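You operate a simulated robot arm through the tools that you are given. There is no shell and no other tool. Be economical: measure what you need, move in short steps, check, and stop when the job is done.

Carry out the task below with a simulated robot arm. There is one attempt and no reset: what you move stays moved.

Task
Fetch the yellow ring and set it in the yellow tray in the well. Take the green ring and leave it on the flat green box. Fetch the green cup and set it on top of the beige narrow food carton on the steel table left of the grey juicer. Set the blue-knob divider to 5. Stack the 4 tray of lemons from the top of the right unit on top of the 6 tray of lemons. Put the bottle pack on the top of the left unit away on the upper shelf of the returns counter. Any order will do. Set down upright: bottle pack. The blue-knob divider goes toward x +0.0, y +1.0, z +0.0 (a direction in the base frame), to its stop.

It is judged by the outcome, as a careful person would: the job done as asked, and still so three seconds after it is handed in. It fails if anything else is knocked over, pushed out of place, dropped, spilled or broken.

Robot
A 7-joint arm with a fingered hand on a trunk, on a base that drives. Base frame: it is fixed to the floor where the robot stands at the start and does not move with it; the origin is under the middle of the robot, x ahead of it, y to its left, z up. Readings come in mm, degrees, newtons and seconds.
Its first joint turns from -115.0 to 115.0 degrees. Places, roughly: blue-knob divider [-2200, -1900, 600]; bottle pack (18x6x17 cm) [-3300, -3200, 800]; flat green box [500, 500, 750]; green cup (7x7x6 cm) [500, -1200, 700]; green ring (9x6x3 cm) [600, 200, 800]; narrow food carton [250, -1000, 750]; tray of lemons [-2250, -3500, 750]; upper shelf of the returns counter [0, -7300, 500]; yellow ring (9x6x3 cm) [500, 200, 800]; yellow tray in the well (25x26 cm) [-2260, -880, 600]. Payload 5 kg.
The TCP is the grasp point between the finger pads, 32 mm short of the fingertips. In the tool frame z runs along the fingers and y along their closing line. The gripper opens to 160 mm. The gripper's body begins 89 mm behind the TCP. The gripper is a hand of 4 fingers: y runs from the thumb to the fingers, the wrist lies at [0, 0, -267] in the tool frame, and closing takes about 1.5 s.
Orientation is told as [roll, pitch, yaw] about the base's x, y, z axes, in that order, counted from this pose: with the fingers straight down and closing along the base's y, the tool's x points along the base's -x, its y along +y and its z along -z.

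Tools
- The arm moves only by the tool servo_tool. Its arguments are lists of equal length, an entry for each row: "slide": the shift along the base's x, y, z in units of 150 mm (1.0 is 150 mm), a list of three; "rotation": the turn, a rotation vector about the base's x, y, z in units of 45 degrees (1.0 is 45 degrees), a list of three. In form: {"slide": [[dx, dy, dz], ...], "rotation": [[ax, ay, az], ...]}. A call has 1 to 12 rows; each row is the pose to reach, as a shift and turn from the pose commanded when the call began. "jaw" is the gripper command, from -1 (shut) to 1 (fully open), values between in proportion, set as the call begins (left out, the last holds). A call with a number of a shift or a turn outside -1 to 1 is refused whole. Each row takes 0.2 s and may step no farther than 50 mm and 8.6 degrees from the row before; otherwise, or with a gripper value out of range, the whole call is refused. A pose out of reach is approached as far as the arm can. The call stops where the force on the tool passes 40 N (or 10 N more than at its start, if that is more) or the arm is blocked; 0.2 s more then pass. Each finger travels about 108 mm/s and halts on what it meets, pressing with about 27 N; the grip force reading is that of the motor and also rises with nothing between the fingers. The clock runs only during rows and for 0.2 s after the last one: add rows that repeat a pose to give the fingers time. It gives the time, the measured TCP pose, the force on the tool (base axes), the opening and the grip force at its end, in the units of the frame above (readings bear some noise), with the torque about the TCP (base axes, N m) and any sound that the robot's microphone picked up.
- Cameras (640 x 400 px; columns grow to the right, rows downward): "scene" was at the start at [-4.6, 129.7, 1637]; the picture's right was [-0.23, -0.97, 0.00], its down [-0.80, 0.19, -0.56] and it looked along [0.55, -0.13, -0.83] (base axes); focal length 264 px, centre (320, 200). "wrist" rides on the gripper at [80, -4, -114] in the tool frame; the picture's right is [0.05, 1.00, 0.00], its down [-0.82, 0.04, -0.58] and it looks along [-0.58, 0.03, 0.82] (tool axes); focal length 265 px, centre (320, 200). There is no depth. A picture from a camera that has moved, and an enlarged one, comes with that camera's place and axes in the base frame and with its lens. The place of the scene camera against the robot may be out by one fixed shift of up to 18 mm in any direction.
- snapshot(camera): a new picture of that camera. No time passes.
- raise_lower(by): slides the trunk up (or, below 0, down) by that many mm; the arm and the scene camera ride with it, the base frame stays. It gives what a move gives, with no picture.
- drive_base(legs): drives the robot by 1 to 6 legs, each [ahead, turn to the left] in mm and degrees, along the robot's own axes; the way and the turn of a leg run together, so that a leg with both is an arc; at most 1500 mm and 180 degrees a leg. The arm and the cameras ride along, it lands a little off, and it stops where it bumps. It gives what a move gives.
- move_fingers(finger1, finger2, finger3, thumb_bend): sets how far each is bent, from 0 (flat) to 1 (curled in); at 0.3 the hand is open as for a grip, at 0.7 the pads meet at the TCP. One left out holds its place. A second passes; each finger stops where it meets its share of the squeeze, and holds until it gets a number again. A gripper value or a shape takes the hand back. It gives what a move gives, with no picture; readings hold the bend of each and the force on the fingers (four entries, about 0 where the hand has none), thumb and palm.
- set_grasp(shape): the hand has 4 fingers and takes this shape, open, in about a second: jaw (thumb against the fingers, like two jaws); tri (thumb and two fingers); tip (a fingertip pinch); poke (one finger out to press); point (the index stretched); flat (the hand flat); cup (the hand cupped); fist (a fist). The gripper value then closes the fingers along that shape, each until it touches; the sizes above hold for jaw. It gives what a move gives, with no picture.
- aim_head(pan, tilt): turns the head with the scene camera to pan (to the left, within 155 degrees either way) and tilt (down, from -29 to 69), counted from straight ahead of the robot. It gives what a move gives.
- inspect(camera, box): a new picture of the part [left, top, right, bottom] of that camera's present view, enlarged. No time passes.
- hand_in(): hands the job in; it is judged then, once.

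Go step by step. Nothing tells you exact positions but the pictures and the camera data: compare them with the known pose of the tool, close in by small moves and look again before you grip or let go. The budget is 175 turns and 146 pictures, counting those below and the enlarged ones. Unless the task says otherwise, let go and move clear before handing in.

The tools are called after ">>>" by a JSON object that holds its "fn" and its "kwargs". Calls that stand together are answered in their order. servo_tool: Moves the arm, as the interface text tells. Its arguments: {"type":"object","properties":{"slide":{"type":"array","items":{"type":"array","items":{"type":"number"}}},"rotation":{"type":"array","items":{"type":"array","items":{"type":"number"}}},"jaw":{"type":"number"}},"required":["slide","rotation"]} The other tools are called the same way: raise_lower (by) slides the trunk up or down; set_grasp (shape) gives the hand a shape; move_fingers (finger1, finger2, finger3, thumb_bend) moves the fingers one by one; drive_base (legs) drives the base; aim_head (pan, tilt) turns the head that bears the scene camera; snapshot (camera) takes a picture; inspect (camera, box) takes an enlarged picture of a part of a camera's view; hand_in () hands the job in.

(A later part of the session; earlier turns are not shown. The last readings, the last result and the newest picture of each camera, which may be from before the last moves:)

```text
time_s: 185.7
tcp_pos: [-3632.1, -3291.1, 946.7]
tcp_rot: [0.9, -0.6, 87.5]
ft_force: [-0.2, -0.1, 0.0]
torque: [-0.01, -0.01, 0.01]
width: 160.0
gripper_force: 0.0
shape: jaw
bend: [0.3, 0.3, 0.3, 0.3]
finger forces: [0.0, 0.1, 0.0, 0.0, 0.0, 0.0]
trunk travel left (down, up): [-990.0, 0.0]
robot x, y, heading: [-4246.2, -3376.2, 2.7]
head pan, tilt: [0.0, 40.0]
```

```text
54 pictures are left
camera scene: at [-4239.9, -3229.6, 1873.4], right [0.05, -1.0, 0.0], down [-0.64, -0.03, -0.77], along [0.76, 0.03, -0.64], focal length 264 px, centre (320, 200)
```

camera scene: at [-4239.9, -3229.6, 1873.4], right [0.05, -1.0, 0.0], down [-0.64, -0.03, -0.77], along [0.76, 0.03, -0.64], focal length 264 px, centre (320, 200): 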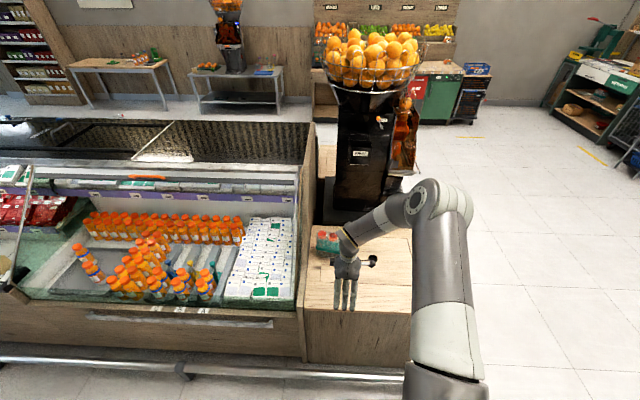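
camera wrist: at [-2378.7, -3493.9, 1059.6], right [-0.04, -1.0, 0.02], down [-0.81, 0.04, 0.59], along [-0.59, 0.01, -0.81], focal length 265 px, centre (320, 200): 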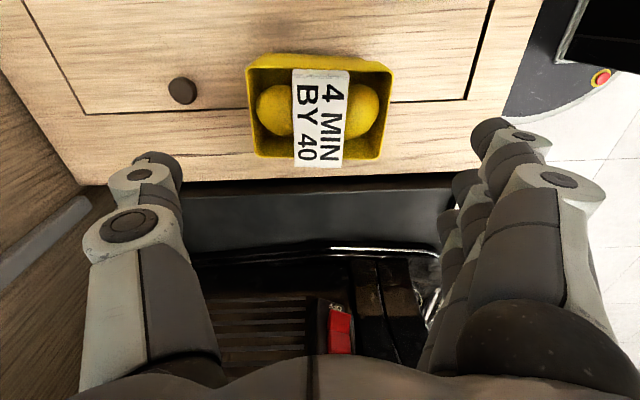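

>>> {"fn": "inspect", "kwargs": {"camera": "scene", "box": [290, 200, 430, 320]}}

>>> {"fn": "snapshot", "kwargs": {"camera": "wrist"}}

```text
3.33 times, centred on (360, 260) of scene
camera zoom: at [-4239.9, -3229.6, 1873.4], right [0.05, -1.0, 0.0], down [-0.64, -0.03, -0.77], along [0.76, 0.03, -0.64], focal length 880 px, centre (187, 0)
```

zoom: 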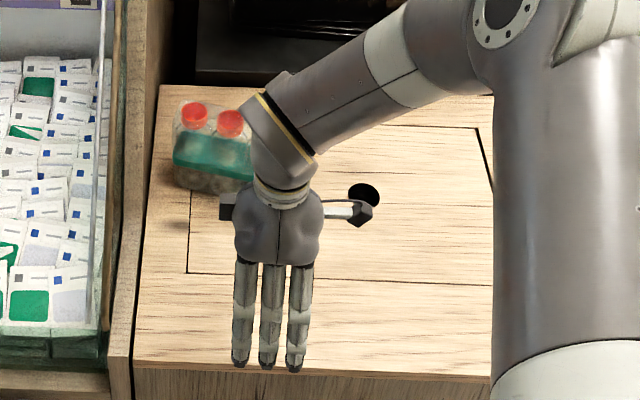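

```text
52 pictures are left
camera wrist: at [-3629.0, -3374.6, 1059.2], right [-1.0, -0.01, 0.02], down [0.0, 0.81, 0.59], along [-0.02, 0.59, -0.81], focal length 265 px, centre (320, 200)
```

wrist: 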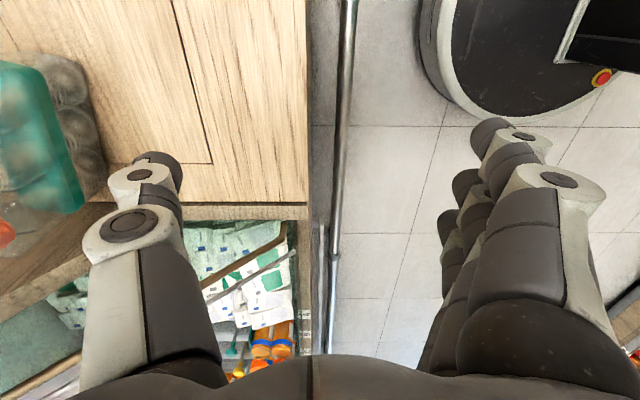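

The pack stands with its long side along y near (-3335,-3265), top about z 875. I raise the hand, drive 140 mm closer and move over it.

>>> {"fn": "servo_tool", "kwargs": {"slide": [[0, 0, 0.3], [0, 0, 0.55]], "rotation": [[0, 0, 0], [0, 0, 0.05]]}}

>>> {"fn": "drive_base", "kwargs": {"legs": [[140, -2]]}}

>>> {"fn": "servo_tool", "kwargs": {"slide": [[0.3, 0, 0], [0.55, -0.1, 0], [0.8, -0.2, 0]], "rotation": [[0, 0, 0.05], [0, 0, 0.05], [0, 0, 0.05]]}}

>>> {"fn": "snapshot", "kwargs": {"camera": "wrist"}}

>>> {"fn": "inspect", "kwargs": {"camera": "scene", "box": [270, 180, 430, 320]}}

```text
time_s: 186.3
tcp_pos: [-3633.8, -3292.1, 1027.4]
tcp_rot: [1.0, -0.6, 89.7]
ft_force: [0.2, -0.1, -0.1]
torque: [-0.02, -0.03, 0.01]
width: 160.1
gripper_force: 0.0
shape: jaw
bend: [0.3, 0.3, 0.3, 0.3]
finger forces: [0.0, 0.0, 0.1, 0.1, 0.1, 0.1]
trunk travel left (down, up): [-990.0, 0.0]
robot x, y, heading: [-4243.4, -3376.7, 2.8]
head pan, tilt: [0.0, 40.0]
```

```text
time_s: 187.7
tcp_pos: [-3490.5, -3310.6, 1026.9]
tcp_rot: [1.0, -0.6, 87.7]
ft_force: [1.1, 0.3, -1.1]
torque: [0.02, 0.0, -0.01]
width: 160.1
gripper_force: 0.1
shape: jaw
bend: [0.3, 0.3, 0.3, 0.3]
finger forces: [0.1, 0.0, 0.1, 0.1, 0.1, 0.1]
trunk travel left (down, up): [-990.0, 0.0]
robot x, y, heading: [-4102.8, -3371.9, 0.3]
head pan, tilt: [0.0, 40.0]
```

```text
time_s: 188.5
tcp_pos: [-3369.7, -3344.7, 1027.2]
tcp_rot: [1.0, -0.6, 89.8]
ft_force: [1.1, -0.2, 0.6]
torque: [0.01, 0.09, -0.01]
width: 160.0
gripper_force: 0.0
shape: jaw
bend: [0.3, 0.3, 0.3, 0.3]
finger forces: [0.0, 0.0, 0.1, 0.1, 0.0, 0.0]
trunk travel left (down, up): [-990.0, 0.0]
robot x, y, heading: [-4105.3, -3371.0, 0.3]
head pan, tilt: [0.0, 40.0]
```

```text
51 pictures are left
camera wrist: at [-3362.1, -3428.1, 1138.5], right [-1.0, -0.05, 0.02], down [-0.03, 0.81, 0.59], along [-0.04, 0.59, -0.81], focal length 265 px, centre (320, 200)
```

wrist: 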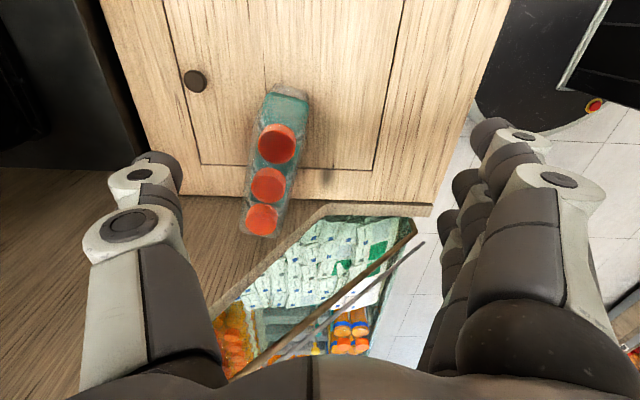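

```text
2.86 times, centred on (350, 250) of scene
camera zoom: at [-4091.6, -3229.7, 1873.7], right [0.01, -1.0, 0.0], down [-0.64, 0.0, -0.77], along [0.77, 0.01, -0.64], focal length 754 px, centre (234, 57)
```

zoom: 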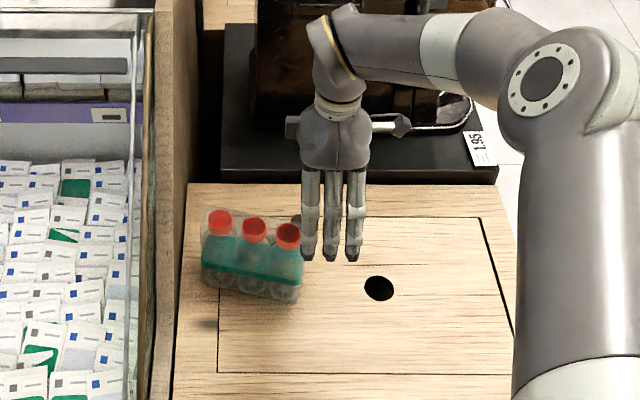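

Pack axis is turned ~13° from y, centre near (-3310,-3247). I drive 40 mm closer, align the hand over it and rotate.

>>> {"fn": "drive_base", "kwargs": {"legs": [[40, 0]]}}

>>> {"fn": "servo_tool", "kwargs": {"slide": [[0.03, 0.2, 0], [0.1, 0.4, 0], [0.13, 0.62, 0]], "rotation": [[0, 0, -0.1], [0, 0, -0.2], [0, 0, -0.287]]}}

>>> {"fn": "snapshot", "kwargs": {"camera": "wrist"}}

```text
time_s: 189.3
tcp_pos: [-3328.7, -3343.3, 1025.9]
tcp_rot: [1.0, -0.5, 89.9]
ft_force: [0.3, -0.2, 0.3]
torque: [0.01, 0.09, 0.0]
width: 159.8
gripper_force: 0.1
shape: jaw
bend: [0.3, 0.3, 0.3, 0.3]
finger forces: [0.0, 0.1, 0.0, 0.0, 0.1, 0.0]
trunk travel left (down, up): [-990.0, 0.0]
robot x, y, heading: [-4064.9, -3372.5, 0.4]
head pan, tilt: [0.0, 40.0]
```

```text
time_s: 190.2
tcp_pos: [-3309.6, -3249.9, 1026.7]
tcp_rot: [0.8, -0.5, 76.7]
ft_force: [0.0, 0.2, 0.4]
torque: [-0.04, 0.06, -0.01]
width: 160.0
gripper_force: 0.0
shape: jaw
bend: [0.3, 0.3, 0.3, 0.3]
finger forces: [0.1, 0.1, 0.1, 0.0, 0.0, 0.0]
trunk travel left (down, up): [-990.0, 0.0]
robot x, y, heading: [-4067.1, -3374.5, 0.5]
head pan, tilt: [0.0, 40.0]
```

```text
49 pictures are left
camera wrist: at [-3321.8, -3331.8, 1140.0], right [-0.98, 0.18, 0.02], down [0.15, 0.8, 0.59], along [0.09, 0.58, -0.81], focal length 265 px, centre (320, 200)
```

wrist: 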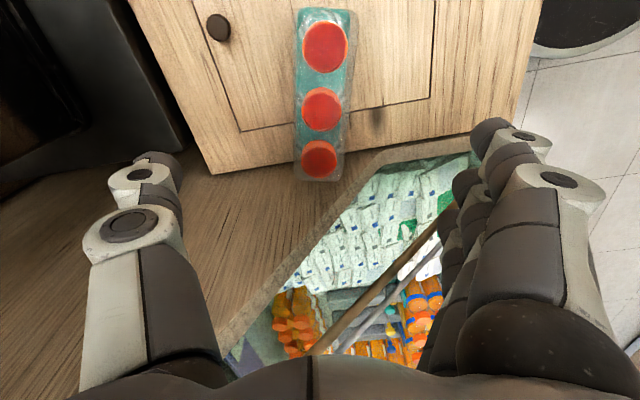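

Cap tops are at z≈863, centre (-3312,-3248); the hand is aligned. I lower with the trunk around the pack.

>>> {"fn": "raise_lower", "kwargs": {"by": -225}}

>>> {"fn": "snapshot", "kwargs": {"camera": "wrist"}}

```text
time_s: 192.5
tcp_pos: [-3309.4, -3251.4, 803.6]
tcp_rot: [1.0, -0.6, 76.9]
ft_force: [-0.3, 0.1, -0.1]
torque: [-0.02, -0.02, -0.04]
width: 159.7
gripper_force: 0.1
shape: jaw
bend: [0.3, 0.3, 0.3, 0.3]
finger forces: [0.0, 0.0, 0.1, 0.1, 0.0, 0.0]
trunk travel left (down, up): [-765.0, 225.0]
robot x, y, heading: [-4060.8, -3372.7, 0.3]
head pan, tilt: [0.0, 40.0]
```

```text
48 pictures are left
camera wrist: at [-3321.7, -3333.9, 915.4], right [-0.98, 0.18, 0.02], down [0.15, 0.8, 0.59], along [0.09, 0.58, -0.81], focal length 265 px, centre (320, 200)
```

wrist: 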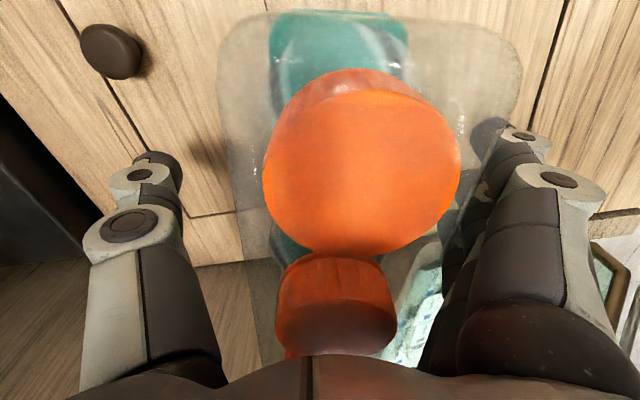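

Aligned, pack between the fingers. I close the hand.

>>> {"fn": "servo_tool", "kwargs": {"slide": [[0, 0, 0], [0, 0, 0], [0, 0, 0], [0, 0, 0], [0, 0, 0], [0, 0, 0], [0, 0, 0], [0, 0, 0]], "rotation": [[0, 0, 0], [0, 0, 0], [0, 0, 0], [0, 0, 0], [0, 0, 0], [0, 0, 0], [0, 0, 0], [0, 0, 0]], "jaw": -0.6}}

>>> {"fn": "raise_lower", "kwargs": {"by": 60}}

>>> {"fn": "snapshot", "kwargs": {"camera": "scene"}}

```text
time_s: 194.3
tcp_pos: [-3309.0, -3251.6, 801.9]
tcp_rot: [0.9, -0.6, 76.8]
ft_force: [0.0, 0.0, 0.2]
torque: [-0.07, 0.01, -0.02]
width: 53.9
gripper_force: 26.7
shape: jaw
bend: [0.73, 0.73, 0.73, 0.7]
finger forces: [8.1, 8.1, 8.0, 0.0, 24.4, 0.0]
trunk travel left (down, up): [-765.0, 225.0]
robot x, y, heading: [-4065.3, -3371.5, 0.5]
head pan, tilt: [0.0, 40.0]
```

```text
time_s: 195.3
tcp_pos: [-3309.2, -3251.3, 862.4]
tcp_rot: [1.1, -0.7, 77.0]
ft_force: [0.8, 0.5, -1.0]
torque: [0.0, 0.01, -0.04]
width: 53.8
gripper_force: 26.9
shape: jaw
bend: [0.73, 0.73, 0.73, 0.7]
finger forces: [8.1, 8.1, 8.1, 0.0, 24.3, 0.0]
trunk travel left (down, up): [-825.0, 165.0]
robot x, y, heading: [-4062.8, -3373.1, 0.3]
head pan, tilt: [0.0, 40.0]
```

```text
47 pictures are left
camera scene: at [-4053.8, -3226.3, 1708.5], right [0.01, -1.0, 0.0], down [-0.64, 0.0, -0.77], along [0.77, 0.0, -0.64], focal length 264 px, centre (320, 200)
```

scene: 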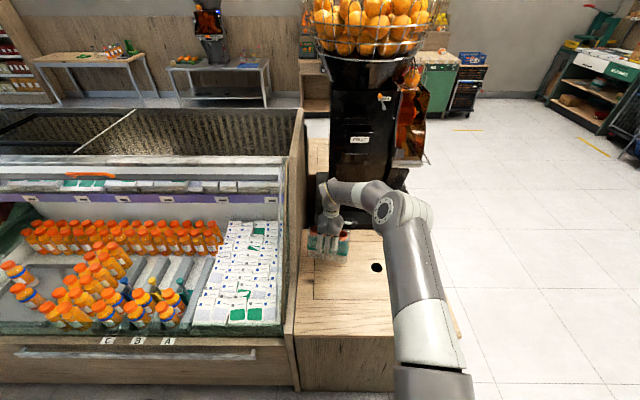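

The pack is held and light. I raise fully and drive toward the returns counter, stopping midway to look.

>>> {"fn": "raise_lower", "kwargs": {"by": 150}}

>>> {"fn": "drive_base", "kwargs": {"legs": [[-150, 0], [0, -90], [1400, 0], [0, 59], [1300, 0]]}}

>>> {"fn": "aim_head", "kwargs": {"pan": 0, "tilt": 22}}

>>> {"fn": "snapshot", "kwargs": {"camera": "scene"}}

```text
time_s: 197.1
tcp_pos: [-3309.3, -3253.1, 1012.2]
tcp_rot: [0.9, -0.6, 76.9]
ft_force: [-0.5, 0.3, -1.4]
torque: [-0.03, 0.03, 0.0]
width: 53.6
gripper_force: 27.1
shape: jaw
bend: [0.73, 0.73, 0.73, 0.7]
finger forces: [8.1, 8.0, 8.1, 0.0, 24.3, 0.0]
trunk travel left (down, up): [-975.0, 15.0]
robot x, y, heading: [-4058.0, -3368.7, 0.1]
head pan, tilt: [0.0, 40.0]
```

```text
time_s: 217.6
tcp_pos: [-2355.1, -5671.5, 1012.4]
tcp_rot: [0.9, -0.6, 47.6]
ft_force: [0.4, 0.1, -1.2]
torque: [0.01, 0.0, -0.01]
width: 53.0
gripper_force: 27.3
shape: jaw
bend: [0.73, 0.73, 0.73, 0.7]
finger forces: [7.9, 7.9, 7.9, 0.0, 23.7, 0.0]
trunk travel left (down, up): [-975.0, 15.0]
robot x, y, heading: [-3075.6, -5411.1, -29.0]
head pan, tilt: [0.0, 40.0]
```

```text
time_s: 218.4
tcp_pos: [-2355.0, -5671.8, 1011.6]
tcp_rot: [0.8, -0.6, 47.6]
ft_force: [0.1, -0.1, -1.4]
torque: [0.0, -0.04, 0.02]
width: 53.1
gripper_force: 27.2
shape: jaw
bend: [0.73, 0.73, 0.73, 0.7]
finger forces: [7.9, 7.8, 7.8, 0.0, 23.8, 0.0]
trunk travel left (down, up): [-975.0, 15.0]
robot x, y, heading: [-3074.0, -5408.2, -29.0]
head pan, tilt: [0.0, 22.0]
```

```text
46 pictures are left
camera scene: at [-2984.1, -5298.8, 1886.6], right [-0.48, -0.88, 0.0], down [-0.33, 0.18, -0.93], along [0.81, -0.45, -0.38], focal length 264 px, centre (320, 200)
```

scene: 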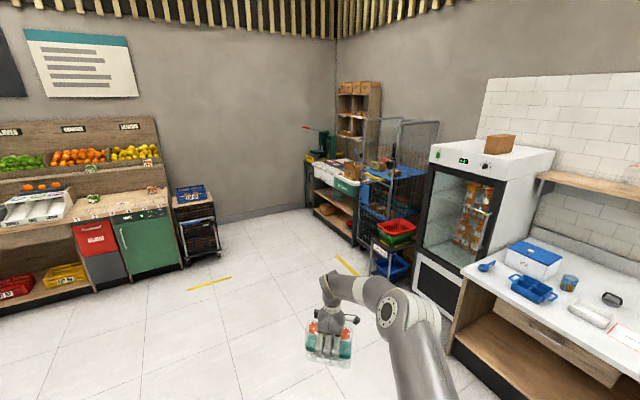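

>>> {"fn": "inspect", "kwargs": {"camera": "scene", "box": [280, 120, 460, 290]}}

```text
2.35 times, centred on (370, 205) of scene
camera zoom: at [-2984.1, -5298.8, 1886.6], right [-0.48, -0.88, 0.0], down [-0.33, 0.18, -0.93], along [0.81, -0.45, -0.38], focal length 621 px, centre (202, 188)
```

zoom: 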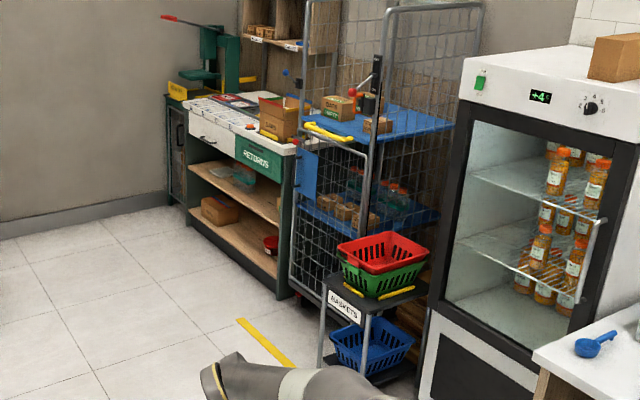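

The returns counter faces +y, front at y≈-7120, x from about -600 to 440; its upper shelf is at z≈440 under a top at ~710, so the pack must go in from the front with a horizontal hand. I'll drive in front of it and re-grip the pack on the floor there.

>>> {"fn": "drive_base", "kwargs": {"legs": [[0, 19], [1400, 0], [1240, 0], [0, -80]]}}

>>> {"fn": "aim_head", "kwargs": {"pan": 0, "tilt": 40}}

>>> {"fn": "snapshot", "kwargs": {"camera": "scene"}}

```text
time_s: 235.8
tcp_pos: [-324.5, -6609.9, 1012.2]
tcp_rot: [0.9, -0.5, -12.2]
ft_force: [-0.2, 0.4, -0.7]
torque: [-0.02, -0.03, -0.02]
width: 52.9
gripper_force: 27.0
shape: jaw
bend: [0.73, 0.73, 0.73, 0.7]
finger forces: [7.7, 7.8, 7.8, 0.1, 23.4, 0.0]
trunk travel left (down, up): [-975.0, 15.0]
robot x, y, heading: [-460.6, -5857.6, -88.9]
head pan, tilt: [0.0, 22.0]
```

```text
time_s: 236.6
tcp_pos: [-324.8, -6610.2, 1012.8]
tcp_rot: [1.0, -0.6, -12.1]
ft_force: [-0.4, 0.0, -1.0]
torque: [-0.01, 0.03, 0.01]
width: 52.7
gripper_force: 26.7
shape: jaw
bend: [0.73, 0.73, 0.73, 0.7]
finger forces: [7.8, 7.7, 7.9, 0.1, 23.2, 0.1]
trunk travel left (down, up): [-975.0, 15.0]
robot x, y, heading: [-456.8, -5853.8, -88.6]
head pan, tilt: [0.0, 40.0]
```

```text
44 pictures are left
camera scene: at [-315.2, -5890.2, 1858.6], right [-1.0, -0.02, 0.0], down [-0.01, 0.64, -0.77], along [0.02, -0.77, -0.64], focal length 264 px, centre (320, 200)
```

scene: 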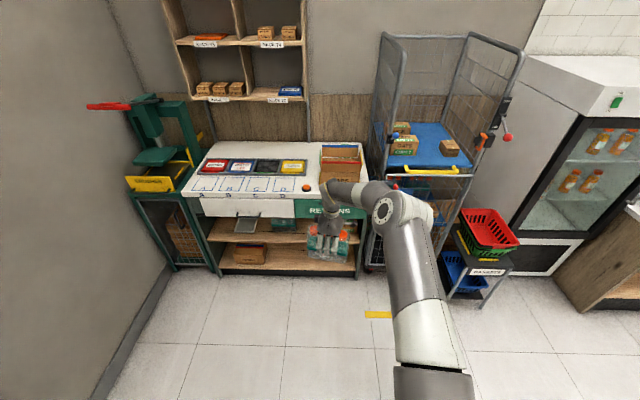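

>>> {"fn": "inspect", "kwargs": {"camera": "scene", "box": [180, 170, 390, 300]}}

```text
3.05 times, centred on (285, 235) of scene
camera zoom: at [-315.2, -5890.2, 1858.6], right [-1.0, -0.02, 0.0], down [-0.01, 0.64, -0.77], along [0.02, -0.77, -0.64], focal length 805 px, centre (427, 93)
```

zoom: 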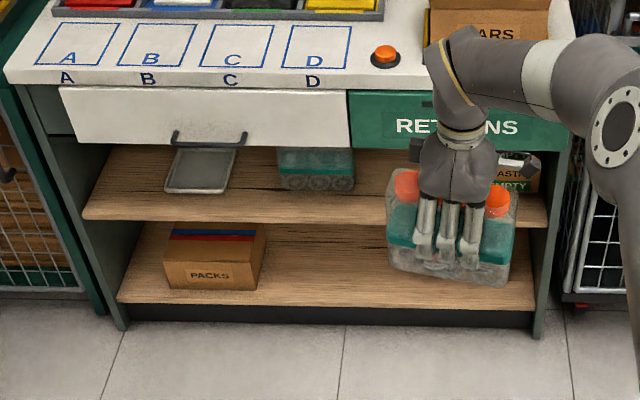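

The upper shelf has a free gap around x≈-276. To get a side grip, I'll set the pack briefly on the clear white counter top above (squares C/D), so first I turn the hand so the pack points forward.

>>> {"fn": "servo_tool", "kwargs": {"slide": [[0, 0, 0], [0, 0, 0], [0, 0, 0], [0, 0, 0], [0, 0, 0]], "rotation": [[0, 0, -0.175], [0, 0, -0.35], [0, 0, -0.525], [0, 0, -0.7], [0, 0, -0.87]]}}

>>> {"fn": "servo_tool", "kwargs": {"slide": [[0, 0, 0], [0, 0, 0], [0, 0, 0], [0, 0, 0], [0, 0, 0]], "rotation": [[0, 0, -0.175], [0, 0, -0.35], [0, 0, -0.525], [0, 0, -0.7], [0, 0, -0.86]]}}

>>> {"fn": "snapshot", "kwargs": {"camera": "wrist"}}

>>> {"fn": "snapshot", "kwargs": {"camera": "scene"}}

```text
time_s: 237.8
tcp_pos: [-325.6, -6611.0, 1013.3]
tcp_rot: [0.9, -0.5, -51.5]
ft_force: [0.0, -1.3, -0.6]
torque: [0.02, 0.01, 0.01]
width: 52.6
gripper_force: 26.8
shape: jaw
bend: [0.73, 0.73, 0.73, 0.7]
finger forces: [7.9, 7.8, 7.9, 0.1, 23.3, 0.0]
trunk travel left (down, up): [-975.0, 15.0]
robot x, y, heading: [-457.6, -5856.3, -88.9]
head pan, tilt: [0.0, 40.0]
```

```text
time_s: 239.0
tcp_pos: [-325.6, -6611.3, 1013.5]
tcp_rot: [0.8, -0.6, -90.2]
ft_force: [-0.5, 0.3, -0.8]
torque: [-0.04, -0.01, -0.01]
width: 52.9
gripper_force: 26.7
shape: jaw
bend: [0.73, 0.73, 0.73, 0.7]
finger forces: [7.8, 7.7, 7.8, 0.1, 23.4, 0.0]
trunk travel left (down, up): [-975.0, 15.0]
robot x, y, heading: [-455.6, -5859.7, -88.9]
head pan, tilt: [0.0, 40.0]
```

```text
42 pictures are left
camera wrist: at [-330.5, -6531.5, 1125.3], right [1.0, 0.05, 0.02], down [0.03, -0.81, 0.59], along [0.04, -0.59, -0.81], focal length 265 px, centre (320, 200)
```

wrist: 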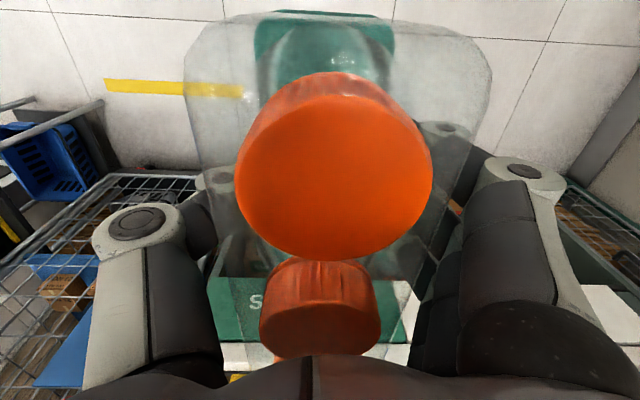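

```text
41 pictures are left
camera scene: at [-314.8, -5890.0, 1858.5], right [-1.0, -0.02, 0.0], down [-0.01, 0.64, -0.77], along [0.02, -0.77, -0.64], focal length 264 px, centre (320, 200)
```

scene: 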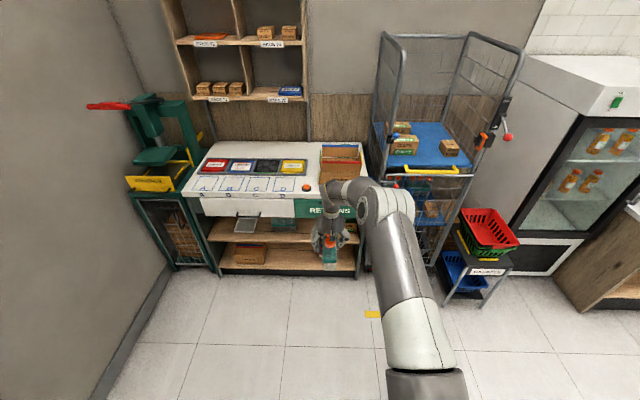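

>>> {"fn": "drive_base", "kwargs": {"legs": [[0, 89], [270, 0], [0, -90], [480, 0]]}}

>>> {"fn": "snapshot", "kwargs": {"camera": "scene"}}

```text
time_s: 251.1
tcp_pos: [-70.7, -7106.9, 1012.6]
tcp_rot: [0.9, -0.6, -91.5]
ft_force: [0.3, -0.1, -1.6]
torque: [0.02, -0.02, 0.0]
width: 52.5
gripper_force: 27.2
shape: jaw
bend: [0.73, 0.73, 0.73, 0.7]
finger forces: [8.1, 8.2, 8.2, 0.0, 24.5, 0.0]
trunk travel left (down, up): [-975.0, 15.0]
robot x, y, heading: [-183.7, -6352.3, -90.2]
head pan, tilt: [0.0, 40.0]
```

```text
40 pictures are left
camera scene: at [-41.5, -6387.3, 1858.5], right [-1.0, 0.01, 0.0], down [0.0, 0.64, -0.77], along [0.0, -0.77, -0.64], focal length 264 px, centre (320, 200)
```

scene: 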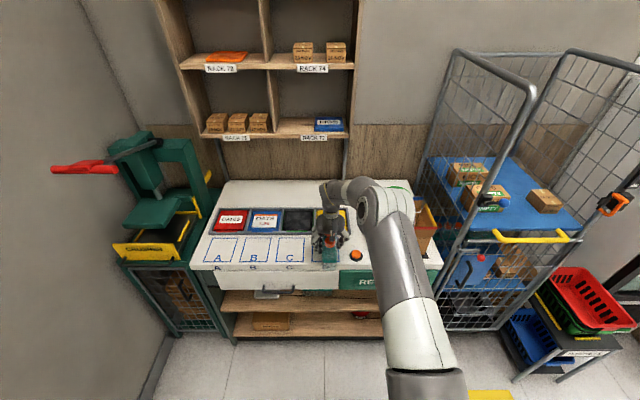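

>>> {"fn": "servo_tool", "kwargs": {"slide": [[0, -0.3, 0], [0, -0.55, 0], [0, -0.62, -0.1], [0, -0.62, -0.2]], "rotation": [[0, 0, 0], [0, 0, 0], [0, 0, 0.033], [0, 0, 0.033]]}}

>>> {"fn": "inspect", "kwargs": {"camera": "scene", "box": [190, 180, 450, 340]}}

```text
time_s: 251.8
tcp_pos: [-67.3, -7145.3, 983.5]
tcp_rot: [0.1, 4.9, -90.3]
ft_force: [0.4, 2.3, 7.4]
torque: [-0.04, -0.22, -0.03]
width: 54.6
gripper_force: 26.5
shape: jaw
bend: [0.74, 0.74, 0.74, 0.71]
finger forces: [9.0, 9.3, 11.0, 0.0, 30.2, 0.1]
out of reach, approached as far as the arm can: row 2, 3
trunk travel left (down, up): [-975.0, 15.0]
robot x, y, heading: [-186.4, -6350.6, -90.1]
head pan, tilt: [0.0, 40.0]
stopped in row 3: the force on the tool passed its limit (the readings are from after the stop); the commanded pose is now the measured one
```

```text
2.46 times, centred on (320, 260) of scene
camera zoom: at [-41.2, -6385.8, 1858.6], right [-1.0, 0.01, 0.0], down [0.0, 0.64, -0.77], along [0.0, -0.77, -0.64], focal length 650 px, centre (320, 52)
```

zoom: 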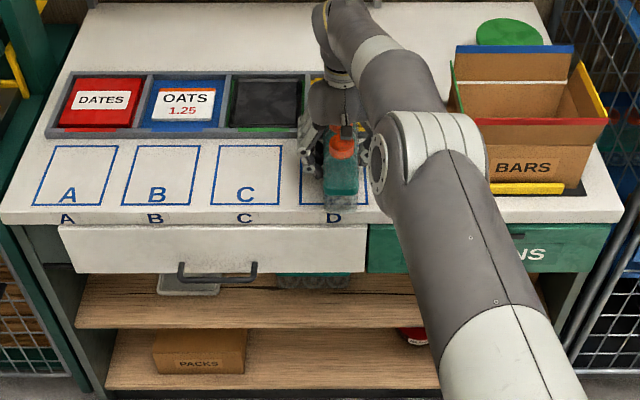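

The pack touched the counter top at reach limit. I lift slightly, straighten, and drive 60 mm closer.

>>> {"fn": "servo_tool", "kwargs": {"slide": [[0, 0.05, 0.1], [0, 0.1, 0.2]], "rotation": [[0, -0.05, 0], [0, -0.11, 0]]}}

>>> {"fn": "drive_base", "kwargs": {"legs": [[75, 0]]}}

>>> {"fn": "inspect", "kwargs": {"camera": "scene", "box": [190, 200, 450, 360]}}

>>> {"fn": "snapshot", "kwargs": {"camera": "wrist"}}

```text
time_s: 252.4
tcp_pos: [-66.1, -7129.6, 1011.3]
tcp_rot: [4.9, 5.0, -89.8]
ft_force: [-0.1, 0.3, -0.7]
torque: [0.0, -0.01, 0.01]
width: 54.6
gripper_force: 26.7
shape: jaw
bend: [0.74, 0.74, 0.74, 0.71]
finger forces: [8.8, 8.8, 10.5, 0.0, 28.8, 0.0]
trunk travel left (down, up): [-975.0, 15.0]
robot x, y, heading: [-182.4, -6349.0, -90.5]
head pan, tilt: [0.0, 40.0]
```

```text
time_s: 253.4
tcp_pos: [-67.8, -7205.3, 1009.8]
tcp_rot: [4.9, 5.1, -89.8]
ft_force: [-0.3, 0.1, -2.1]
torque: [0.05, 0.02, 0.01]
width: 54.4
gripper_force: 26.7
shape: jaw
bend: [0.74, 0.74, 0.74, 0.71]
finger forces: [8.8, 8.8, 10.5, 0.1, 28.8, 0.0]
trunk travel left (down, up): [-975.0, 15.0]
robot x, y, heading: [-182.9, -6427.4, -90.4]
head pan, tilt: [0.0, 40.0]
```

```text
2.46 times, centred on (320, 280) of scene
camera zoom: at [-42.0, -6464.0, 1858.4], right [-1.0, 0.01, 0.0], down [0.0, 0.64, -0.77], along [0.0, -0.77, -0.64], focal length 650 px, centre (320, 3)
```

zoom: 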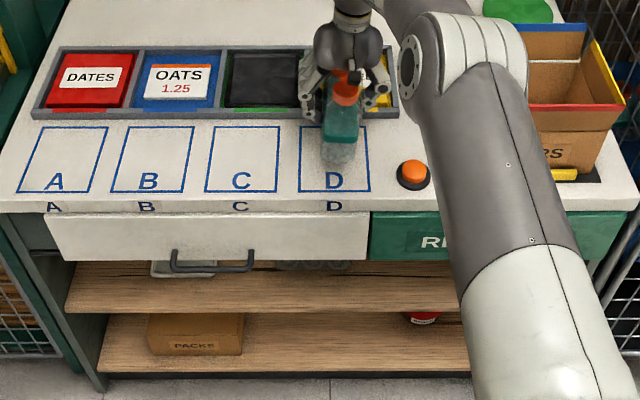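

```text
37 pictures are left
camera wrist: at [-81.7, -7137.2, 1130.2], right [0.99, 0.05, 0.09], down [0.0, -0.86, 0.5], along [0.1, -0.5, -0.86], focal length 265 px, centre (320, 200)
```

wrist: 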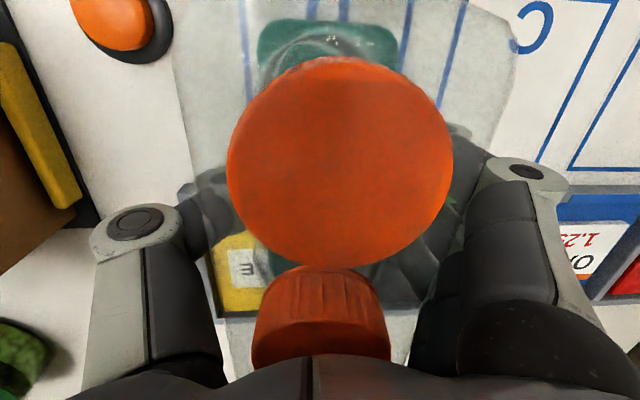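

I straighten the hand, shift 15 mm back from the bin, and lower the pack onto square D.

>>> {"fn": "servo_tool", "kwargs": {"slide": [[0, 0.05, 0], [0, 0.1, 0], [0, 0.1, -0.08], [0, 0.1, -0.14]], "rotation": [[-0.05, 0.05, 0], [-0.111, 0.109, 0], [-0.111, 0.109, 0], [-0.111, 0.109, 0]]}}

>>> {"fn": "servo_tool", "kwargs": {"slide": [[0, 0, -0.03], [0, 0, -0.05]], "rotation": [[0, 0, 0], [0, 0, 0]]}}

```text
time_s: 254.4
tcp_pos: [-67.1, -7189.1, 998.0]
tcp_rot: [0.1, -0.6, -90.1]
ft_force: [-2.4, 3.6, 27.5]
torque: [-1.37, -0.51, 0.01]
width: 54.8
gripper_force: 27.9
shape: jaw
bend: [0.74, 0.74, 0.74, 0.71]
finger forces: [8.8, 9.8, 15.5, 0.1, 37.0, 0.1]
trunk travel left (down, up): [-975.0, 15.0]
robot x, y, heading: [-186.7, -6426.8, -90.4]
head pan, tilt: [0.0, 40.0]
```

```text
time_s: 254.8
tcp_pos: [-66.1, -7193.8, 995.4]
tcp_rot: [0.2, -0.8, -90.1]
ft_force: [0.4, 5.9, 25.7]
torque: [-1.05, -0.14, -0.06]
width: 54.6
gripper_force: 26.6
shape: jaw
bend: [0.73, 0.74, 0.74, 0.71]
finger forces: [8.9, 11.2, 17.7, 0.0, 39.5, 0.0]
trunk travel left (down, up): [-975.0, 15.0]
robot x, y, heading: [-182.1, -6426.4, -90.3]
head pan, tilt: [0.0, 40.0]
stopped in row 2: the force on the tool passed its limit (the readings are from after the stop); the commanded pose is now the measured one
```

>>> {"fn": "inspect", "kwargs": {"camera": "scene", "box": [280, 190, 400, 300]}}

```text
3.64 times, centred on (340, 245) of scene
camera zoom: at [-42.4, -6458.9, 1858.6], right [-1.0, 0.01, 0.0], down [0.0, 0.64, -0.77], along [0.0, -0.77, -0.64], focal length 960 px, centre (247, 36)
```

zoom: 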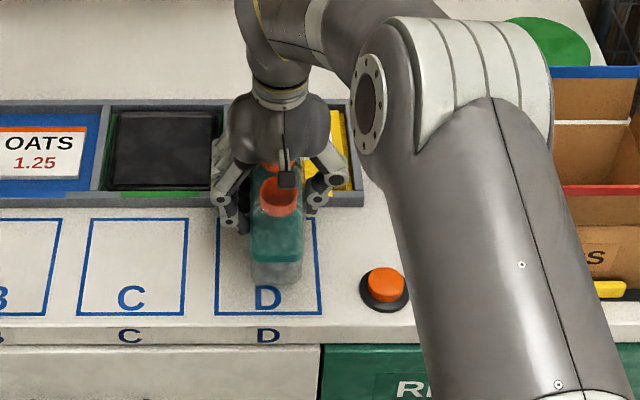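

The far end seems to sit on the bin's rim. I lift, shift 20 mm toward me, and lower again.

>>> {"fn": "servo_tool", "kwargs": {"slide": [[0, 0, 0.1], [0, 0.15, 0.12], [0, 0.15, 0.04], [0, 0.15, 0], [0, 0.15, -0.04]], "rotation": [[0, 0, 0], [0, 0, 0], [0, 0, 0], [0, 0, 0], [0, 0, 0]]}}

>>> {"fn": "servo_tool", "kwargs": {"slide": [[0, 0, -0.03], [0, 0, -0.06]], "rotation": [[0, 0, 0], [0, 0, 0]]}}

```text
time_s: 256.2
tcp_pos: [-66.5, -7173.9, 992.7]
tcp_rot: [0.1, -1.2, -90.1]
ft_force: [-1.4, 1.8, 19.4]
torque: [-0.65, -0.24, 0.02]
width: 54.8
gripper_force: 26.8
shape: jaw
bend: [0.73, 0.74, 0.74, 0.71]
finger forces: [9.0, 11.1, 16.7, 0.1, 37.5, 0.0]
trunk travel left (down, up): [-975.0, 15.0]
robot x, y, heading: [-184.1, -6425.7, -90.6]
head pan, tilt: [0.0, 40.0]
stopped in row 5: the force on the tool passed its limit (the readings are from after the stop); the commanded pose is now the measured one
```

```text
time_s: 256.7
tcp_pos: [-67.3, -7176.4, 992.8]
tcp_rot: [0.2, -1.7, -90.2]
ft_force: [-1.1, 4.8, 20.4]
torque: [-0.31, -0.09, -0.01]
width: 54.7
gripper_force: 27.2
shape: jaw
bend: [0.73, 0.74, 0.74, 0.71]
finger forces: [9.1, 10.8, 16.2, 0.0, 37.9, 0.0]
trunk travel left (down, up): [-975.0, 15.0]
robot x, y, heading: [-185.2, -6425.6, -90.7]
head pan, tilt: [0.0, 40.0]
stopped in row 2: the force on the tool passed its limit (the readings are from after the stop); the commanded pose is now the measured one
```

>>> {"fn": "servo_tool", "kwargs": {"slide": [[0, 0, 0.01], [0, 0, 0.01], [0, 0, 0.01], [0, 0, 0.01], [0, 0, 0.01]], "rotation": [[0, 0, 0], [0, 0, 0], [0, 0, 0], [0, 0, 0], [0, 0, 0]], "jaw": 0.5}}

>>> {"fn": "servo_tool", "kwargs": {"slide": [[0, 0, 0.3], [0, 0, 0.6], [0, 0.2, 0.8], [0, 0.5, 0.9]], "rotation": [[0, 0, 0], [0, 0, 0], [0, 0, 0], [0, 0, 0]]}}

>>> {"fn": "snapshot", "kwargs": {"camera": "wrist"}}

>>> {"fn": "inspect", "kwargs": {"camera": "scene", "box": [230, 190, 400, 300]}}

```text
time_s: 257.9
tcp_pos: [-66.1, -7174.8, 990.7]
tcp_rot: [0.2, -1.5, -90.1]
ft_force: [0.5, -2.8, 15.4]
torque: [-0.04, -0.01, 0.08]
width: 119.6
gripper_force: 0.2
shape: jaw
bend: [0.63, 0.63, 0.63, 0.6]
finger forces: [0.0, 0.2, 7.4, 0.0, 6.3, 0.1]
trunk travel left (down, up): [-975.0, 15.0]
robot x, y, heading: [-183.7, -6425.2, -90.2]
head pan, tilt: [0.0, 40.0]
```

```text
time_s: 258.9
tcp_pos: [-67.7, -7100.4, 1128.1]
tcp_rot: [0.2, -1.4, -90.1]
ft_force: [-0.1, 0.9, -0.1]
torque: [-0.04, 0.04, 0.02]
width: 119.6
gripper_force: 0.2
shape: jaw
bend: [0.63, 0.63, 0.63, 0.6]
finger forces: [0.0, 0.0, 0.1, 0.0, 0.1, 0.0]
trunk travel left (down, up): [-975.0, 15.0]
robot x, y, heading: [-184.9, -6428.4, -90.7]
head pan, tilt: [0.0, 40.0]
```

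```text
35 pictures are left
camera wrist: at [-71.8, -7018.7, 1239.8], right [1.0, 0.05, 0.0], down [0.04, -0.8, 0.6], along [0.03, -0.6, -0.8], focal length 265 px, centre (320, 200)
```

wrist: 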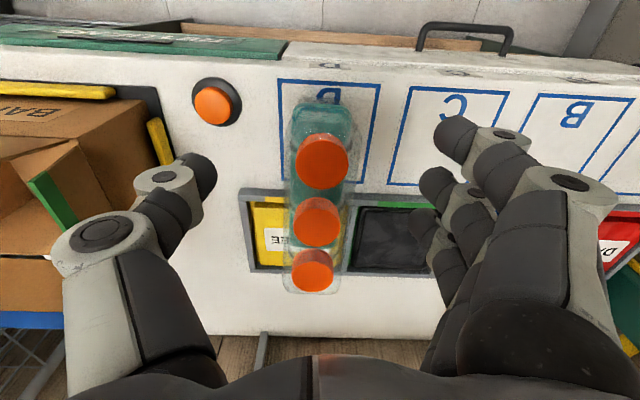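

```text
3.64 times, centred on (315, 245) of scene
camera zoom: at [-42.1, -6459.3, 1858.5], right [-1.0, 0.01, 0.0], down [0.0, 0.64, -0.77], along [0.0, -0.77, -0.64], focal length 960 px, centre (338, 36)
```

zoom: 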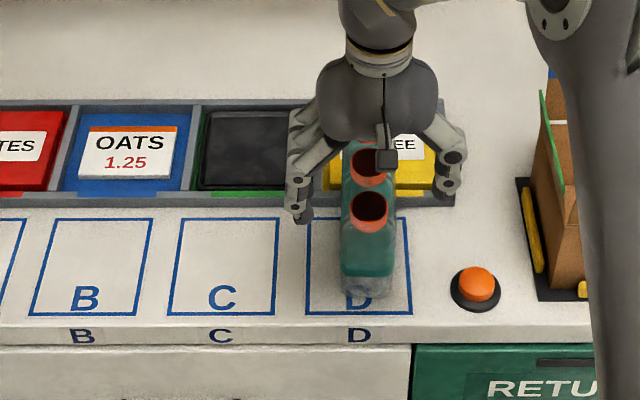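

The pack stands on square D. I back off, tilt the hand to horizontal (fingers pointing at the counter), and will then grip it from its near end.

>>> {"fn": "drive_base", "kwargs": {"legs": [[-330, 0]]}}

>>> {"fn": "servo_tool", "kwargs": {"slide": [[0, 0, 0], [0, 0, 0], [0, 0, 0], [0, 0, 0], [0, 0, 0], [0, 0, 0]], "rotation": [[-0.17, 0, 0], [-0.34, 0, 0], [-0.51, 0, 0], [-0.68, 0, 0], [-0.85, 0, 0], [-1, 0, 0]]}}

>>> {"fn": "servo_tool", "kwargs": {"slide": [[0, 0, 0], [0, 0, 0], [0, 0, 0], [0, 0, 0], [0, 0, 0], [0, 0, 0]], "rotation": [[-0.17, 0, 0], [-0.34, 0, 0], [-0.51, 0, 0], [-0.68, 0, 0], [-0.85, 0, 0], [-0.96, 0, 0]]}}

>>> {"fn": "snapshot", "kwargs": {"camera": "wrist"}}

```text
time_s: 261.1
tcp_pos: [-64.5, -6769.3, 1127.5]
tcp_rot: [0.2, -1.4, -90.1]
ft_force: [0.0, 1.4, 1.1]
torque: [-0.01, -0.04, -0.01]
width: 119.7
gripper_force: 0.0
shape: jaw
bend: [0.63, 0.63, 0.63, 0.6]
finger forces: [0.0, 0.0, 0.1, 0.0, 0.1, 0.0]
trunk travel left (down, up): [-975.0, 15.0]
robot x, y, heading: [-183.3, -6094.8, -90.2]
head pan, tilt: [0.0, 40.0]
```

```text
time_s: 262.5
tcp_pos: [-61.3, -6768.1, 1128.8]
tcp_rot: [0.1, -46.7, -90.0]
ft_force: [1.5, 0.3, -0.3]
torque: [-0.03, 0.06, -0.06]
width: 119.8
gripper_force: 0.0
shape: jaw
bend: [0.63, 0.63, 0.63, 0.59]
finger forces: [0.0, 0.1, 0.0, 0.0, 0.0, 0.0]
trunk travel left (down, up): [-975.0, 15.0]
robot x, y, heading: [-183.7, -6089.4, -90.1]
head pan, tilt: [0.0, 40.0]
```

```text
time_s: 263.9
tcp_pos: [-66.6, -6770.0, 1127.9]
tcp_rot: [12.6, -89.6, -102.4]
ft_force: [0.8, -0.5, -0.6]
torque: [0.03, -0.01, 0.0]
width: 119.8
gripper_force: 0.0
shape: jaw
bend: [0.63, 0.63, 0.63, 0.59]
finger forces: [0.0, 0.0, 0.0, 0.0, 0.0, 0.1]
trunk travel left (down, up): [-975.0, 15.0]
robot x, y, heading: [-182.1, -6091.7, -90.1]
head pan, tilt: [0.0, 40.0]
```

```text
33 pictures are left
camera wrist: at [-69.5, -6657.5, 1047.3], right [1.0, 0.0, -0.05], down [0.04, 0.57, 0.82], along [0.03, -0.82, 0.57], focal length 265 px, centre (320, 200)
```

wrist: 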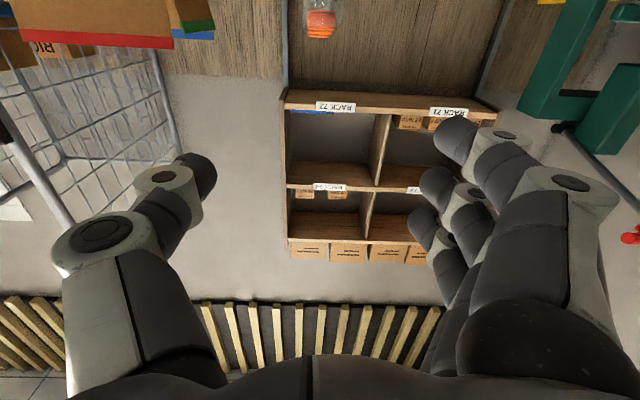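

>>> {"fn": "raise_lower", "kwargs": {"by": -160}}

>>> {"fn": "drive_base", "kwargs": {"legs": [[240, 0]]}}

>>> {"fn": "aim_head", "kwargs": {"pan": 0, "tilt": 45}}

>>> {"fn": "snapshot", "kwargs": {"camera": "scene"}}

>>> {"fn": "snapshot", "kwargs": {"camera": "wrist"}}

```text
time_s: 265.7
tcp_pos: [-64.2, -6770.3, 966.9]
tcp_rot: [11.8, -89.6, -101.8]
ft_force: [0.4, 0.1, 0.7]
torque: [-0.04, 0.0, 0.02]
width: 119.8
gripper_force: 0.0
shape: jaw
bend: [0.63, 0.63, 0.63, 0.59]
finger forces: [0.0, 0.0, 0.0, 0.0, 0.1, 0.1]
trunk travel left (down, up): [-815.0, 175.0]
robot x, y, heading: [-176.1, -6092.7, -89.9]
head pan, tilt: [0.0, 40.0]
```

```text
time_s: 267.5
tcp_pos: [-69.9, -7011.3, 967.7]
tcp_rot: [10.3, -89.6, -100.3]
ft_force: [-0.2, -0.6, 0.1]
torque: [-0.01, 0.03, 0.01]
width: 119.9
gripper_force: 0.1
shape: jaw
bend: [0.63, 0.63, 0.63, 0.59]
finger forces: [0.0, 0.0, 0.0, 0.0, 0.0, 0.0]
trunk travel left (down, up): [-815.0, 175.0]
robot x, y, heading: [-183.8, -6330.4, -90.6]
head pan, tilt: [0.0, 40.0]
```

```text
time_s: 268.1
tcp_pos: [-69.4, -7010.6, 967.2]
tcp_rot: [10.6, -89.5, -100.8]
ft_force: [-0.1, -0.6, 0.2]
torque: [0.02, -0.04, -0.01]
width: 119.7
gripper_force: 0.0
shape: jaw
bend: [0.63, 0.63, 0.63, 0.59]
finger forces: [0.1, 0.0, 0.0, 0.0, 0.0, 0.1]
trunk travel left (down, up): [-815.0, 175.0]
robot x, y, heading: [-183.3, -6332.9, -90.6]
head pan, tilt: [0.0, 45.0]
```

```text
32 pictures are left
camera scene: at [-42.1, -6366.0, 1691.2], right [-1.0, 0.01, 0.0], down [0.01, 0.71, -0.71], along [-0.01, -0.71, -0.71], focal length 264 px, centre (320, 200)
```

scene: 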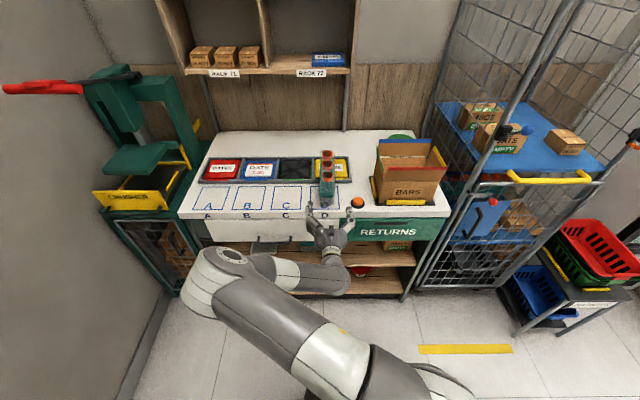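

```text
31 pictures are left
camera wrist: at [-74.7, -6896.9, 887.3], right [1.0, 0.0, -0.05], down [0.04, 0.57, 0.82], along [0.03, -0.82, 0.57], focal length 265 px, centre (320, 200)
```

wrist: 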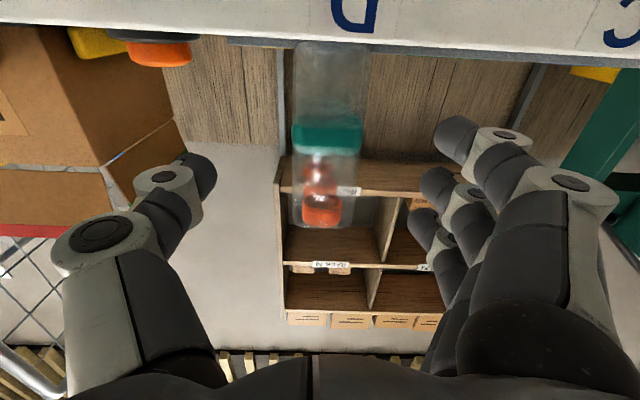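

Hand is level with the pack (counter top z≈900). I shift 10 mm left-to-centre and drive 118 mm forward around it, then close.

>>> {"fn": "servo_tool", "kwargs": {"slide": [[0.07, 0, 0.05]], "rotation": [[0, 0, 0]]}}

>>> {"fn": "drive_base", "kwargs": {"legs": [[118, 0]]}}

>>> {"fn": "snapshot", "kwargs": {"camera": "wrist"}}

>>> {"fn": "inspect", "kwargs": {"camera": "scene", "box": [260, 140, 420, 270]}}

```text
time_s: 268.5
tcp_pos: [-60.9, -7010.8, 974.3]
tcp_rot: [10.5, -89.5, -100.7]
ft_force: [0.1, -0.3, -0.7]
torque: [0.03, -0.03, 0.0]
width: 119.7
gripper_force: 0.1
shape: jaw
bend: [0.63, 0.63, 0.63, 0.59]
finger forces: [0.0, 0.0, 0.0, 0.0, 0.1, 0.1]
trunk travel left (down, up): [-815.0, 175.0]
robot x, y, heading: [-184.6, -6329.9, -90.5]
head pan, tilt: [0.0, 45.0]
```

```text
time_s: 269.8
tcp_pos: [-63.2, -7129.8, 974.6]
tcp_rot: [9.7, -89.5, -99.8]
ft_force: [0.0, -0.5, 0.5]
torque: [-0.02, -0.03, 0.01]
width: 119.6
gripper_force: 0.0
shape: jaw
bend: [0.63, 0.63, 0.63, 0.59]
finger forces: [0.0, 0.0, 0.1, 0.0, 0.0, 0.0]
trunk travel left (down, up): [-815.0, 175.0]
robot x, y, heading: [-187.4, -6448.4, -90.7]
head pan, tilt: [0.0, 45.0]
```

```text
30 pictures are left
camera wrist: at [-66.4, -7015.9, 894.6], right [1.0, 0.0, -0.05], down [0.04, 0.57, 0.82], along [0.03, -0.82, 0.57], focal length 265 px, centre (320, 200)
```

wrist: 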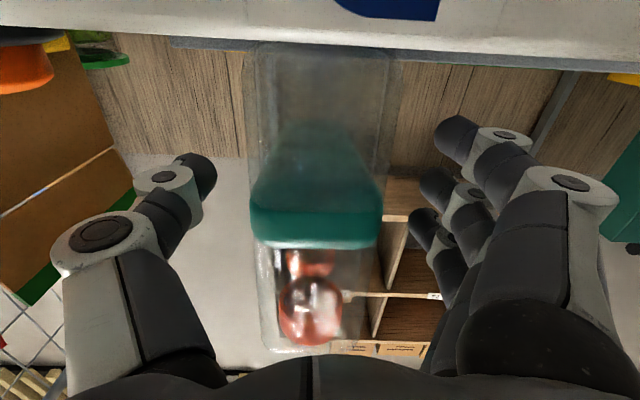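

```text
3.08 times, centred on (340, 205) of scene
camera zoom: at [-43.5, -6485.2, 1691.2], right [-1.0, 0.01, 0.0], down [0.01, 0.71, -0.71], along [-0.01, -0.71, -0.71], focal length 812 px, centre (258, 185)
```

zoom: 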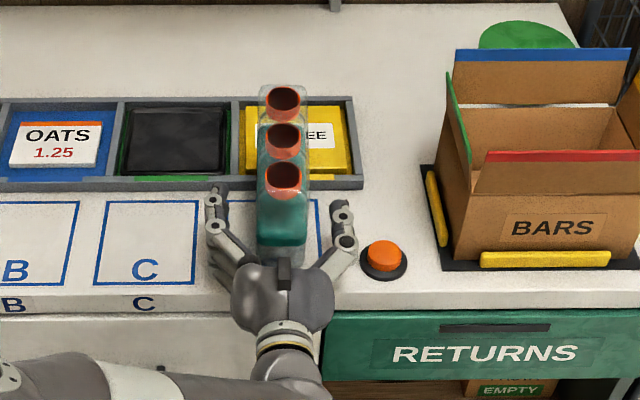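

>>> {"fn": "servo_tool", "kwargs": {"slide": [[0, 0, 0], [0, 0, 0], [0, 0, 0], [0, 0, 0], [0, 0, 0], [0, 0, 0], [0, 0, 0]], "rotation": [[0, 0, 0], [0, 0, 0], [0, 0, 0], [0, 0, 0], [0, 0, 0], [0, 0, 0], [0, 0, 0]], "jaw": -0.6}}

>>> {"fn": "raise_lower", "kwargs": {"by": 40}}

>>> {"fn": "snapshot", "kwargs": {"camera": "wrist"}}

>>> {"fn": "inspect", "kwargs": {"camera": "scene", "box": [260, 140, 420, 270]}}

```text
time_s: 271.4
tcp_pos: [-63.1, -7127.6, 974.7]
tcp_rot: [10.6, -89.5, -100.9]
ft_force: [0.0, 0.1, -1.0]
torque: [0.04, -0.01, -0.01]
width: 53.8
gripper_force: 26.9
shape: jaw
bend: [0.73, 0.73, 0.73, 0.7]
finger forces: [8.2, 8.1, 8.1, 0.1, 24.4, 0.0]
trunk travel left (down, up): [-815.0, 175.0]
robot x, y, heading: [-184.2, -6451.5, -90.6]
head pan, tilt: [0.0, 45.0]
```

```text
time_s: 272.2
tcp_pos: [-63.1, -7128.0, 1014.4]
tcp_rot: [9.7, -89.5, -99.9]
ft_force: [-0.3, -0.2, -0.8]
torque: [0.03, 0.0, 0.0]
width: 54.1
gripper_force: 27.5
shape: jaw
bend: [0.73, 0.73, 0.73, 0.7]
finger forces: [8.2, 8.1, 8.1, 0.1, 24.4, 0.0]
trunk travel left (down, up): [-855.0, 135.0]
robot x, y, heading: [-184.8, -6450.0, -91.0]
head pan, tilt: [0.0, 45.0]
```

```text
28 pictures are left
camera wrist: at [-66.3, -7015.3, 934.9], right [1.0, 0.0, -0.05], down [0.04, 0.57, 0.82], along [0.03, -0.82, 0.57], focal length 265 px, centre (320, 200)
```

wrist: 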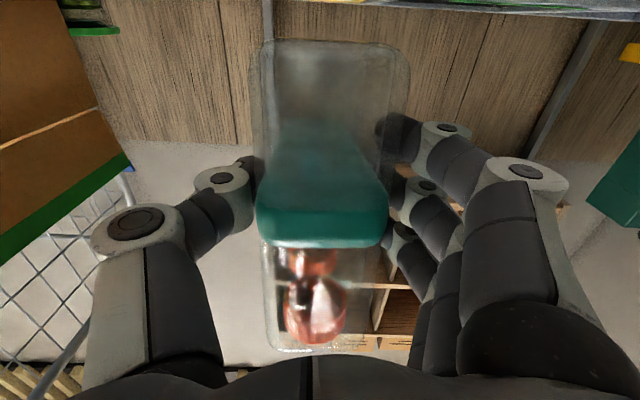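

```text
3.08 times, centred on (340, 205) of scene
camera zoom: at [-43.3, -6484.1, 1731.2], right [-1.0, 0.01, 0.0], down [0.01, 0.71, -0.71], along [-0.01, -0.71, -0.71], focal length 812 px, centre (258, 185)
```

zoom: 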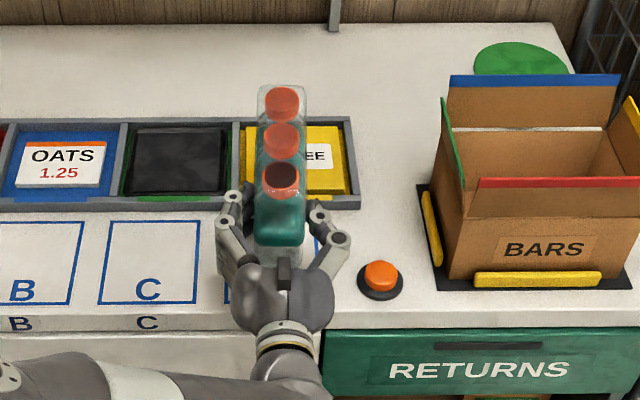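

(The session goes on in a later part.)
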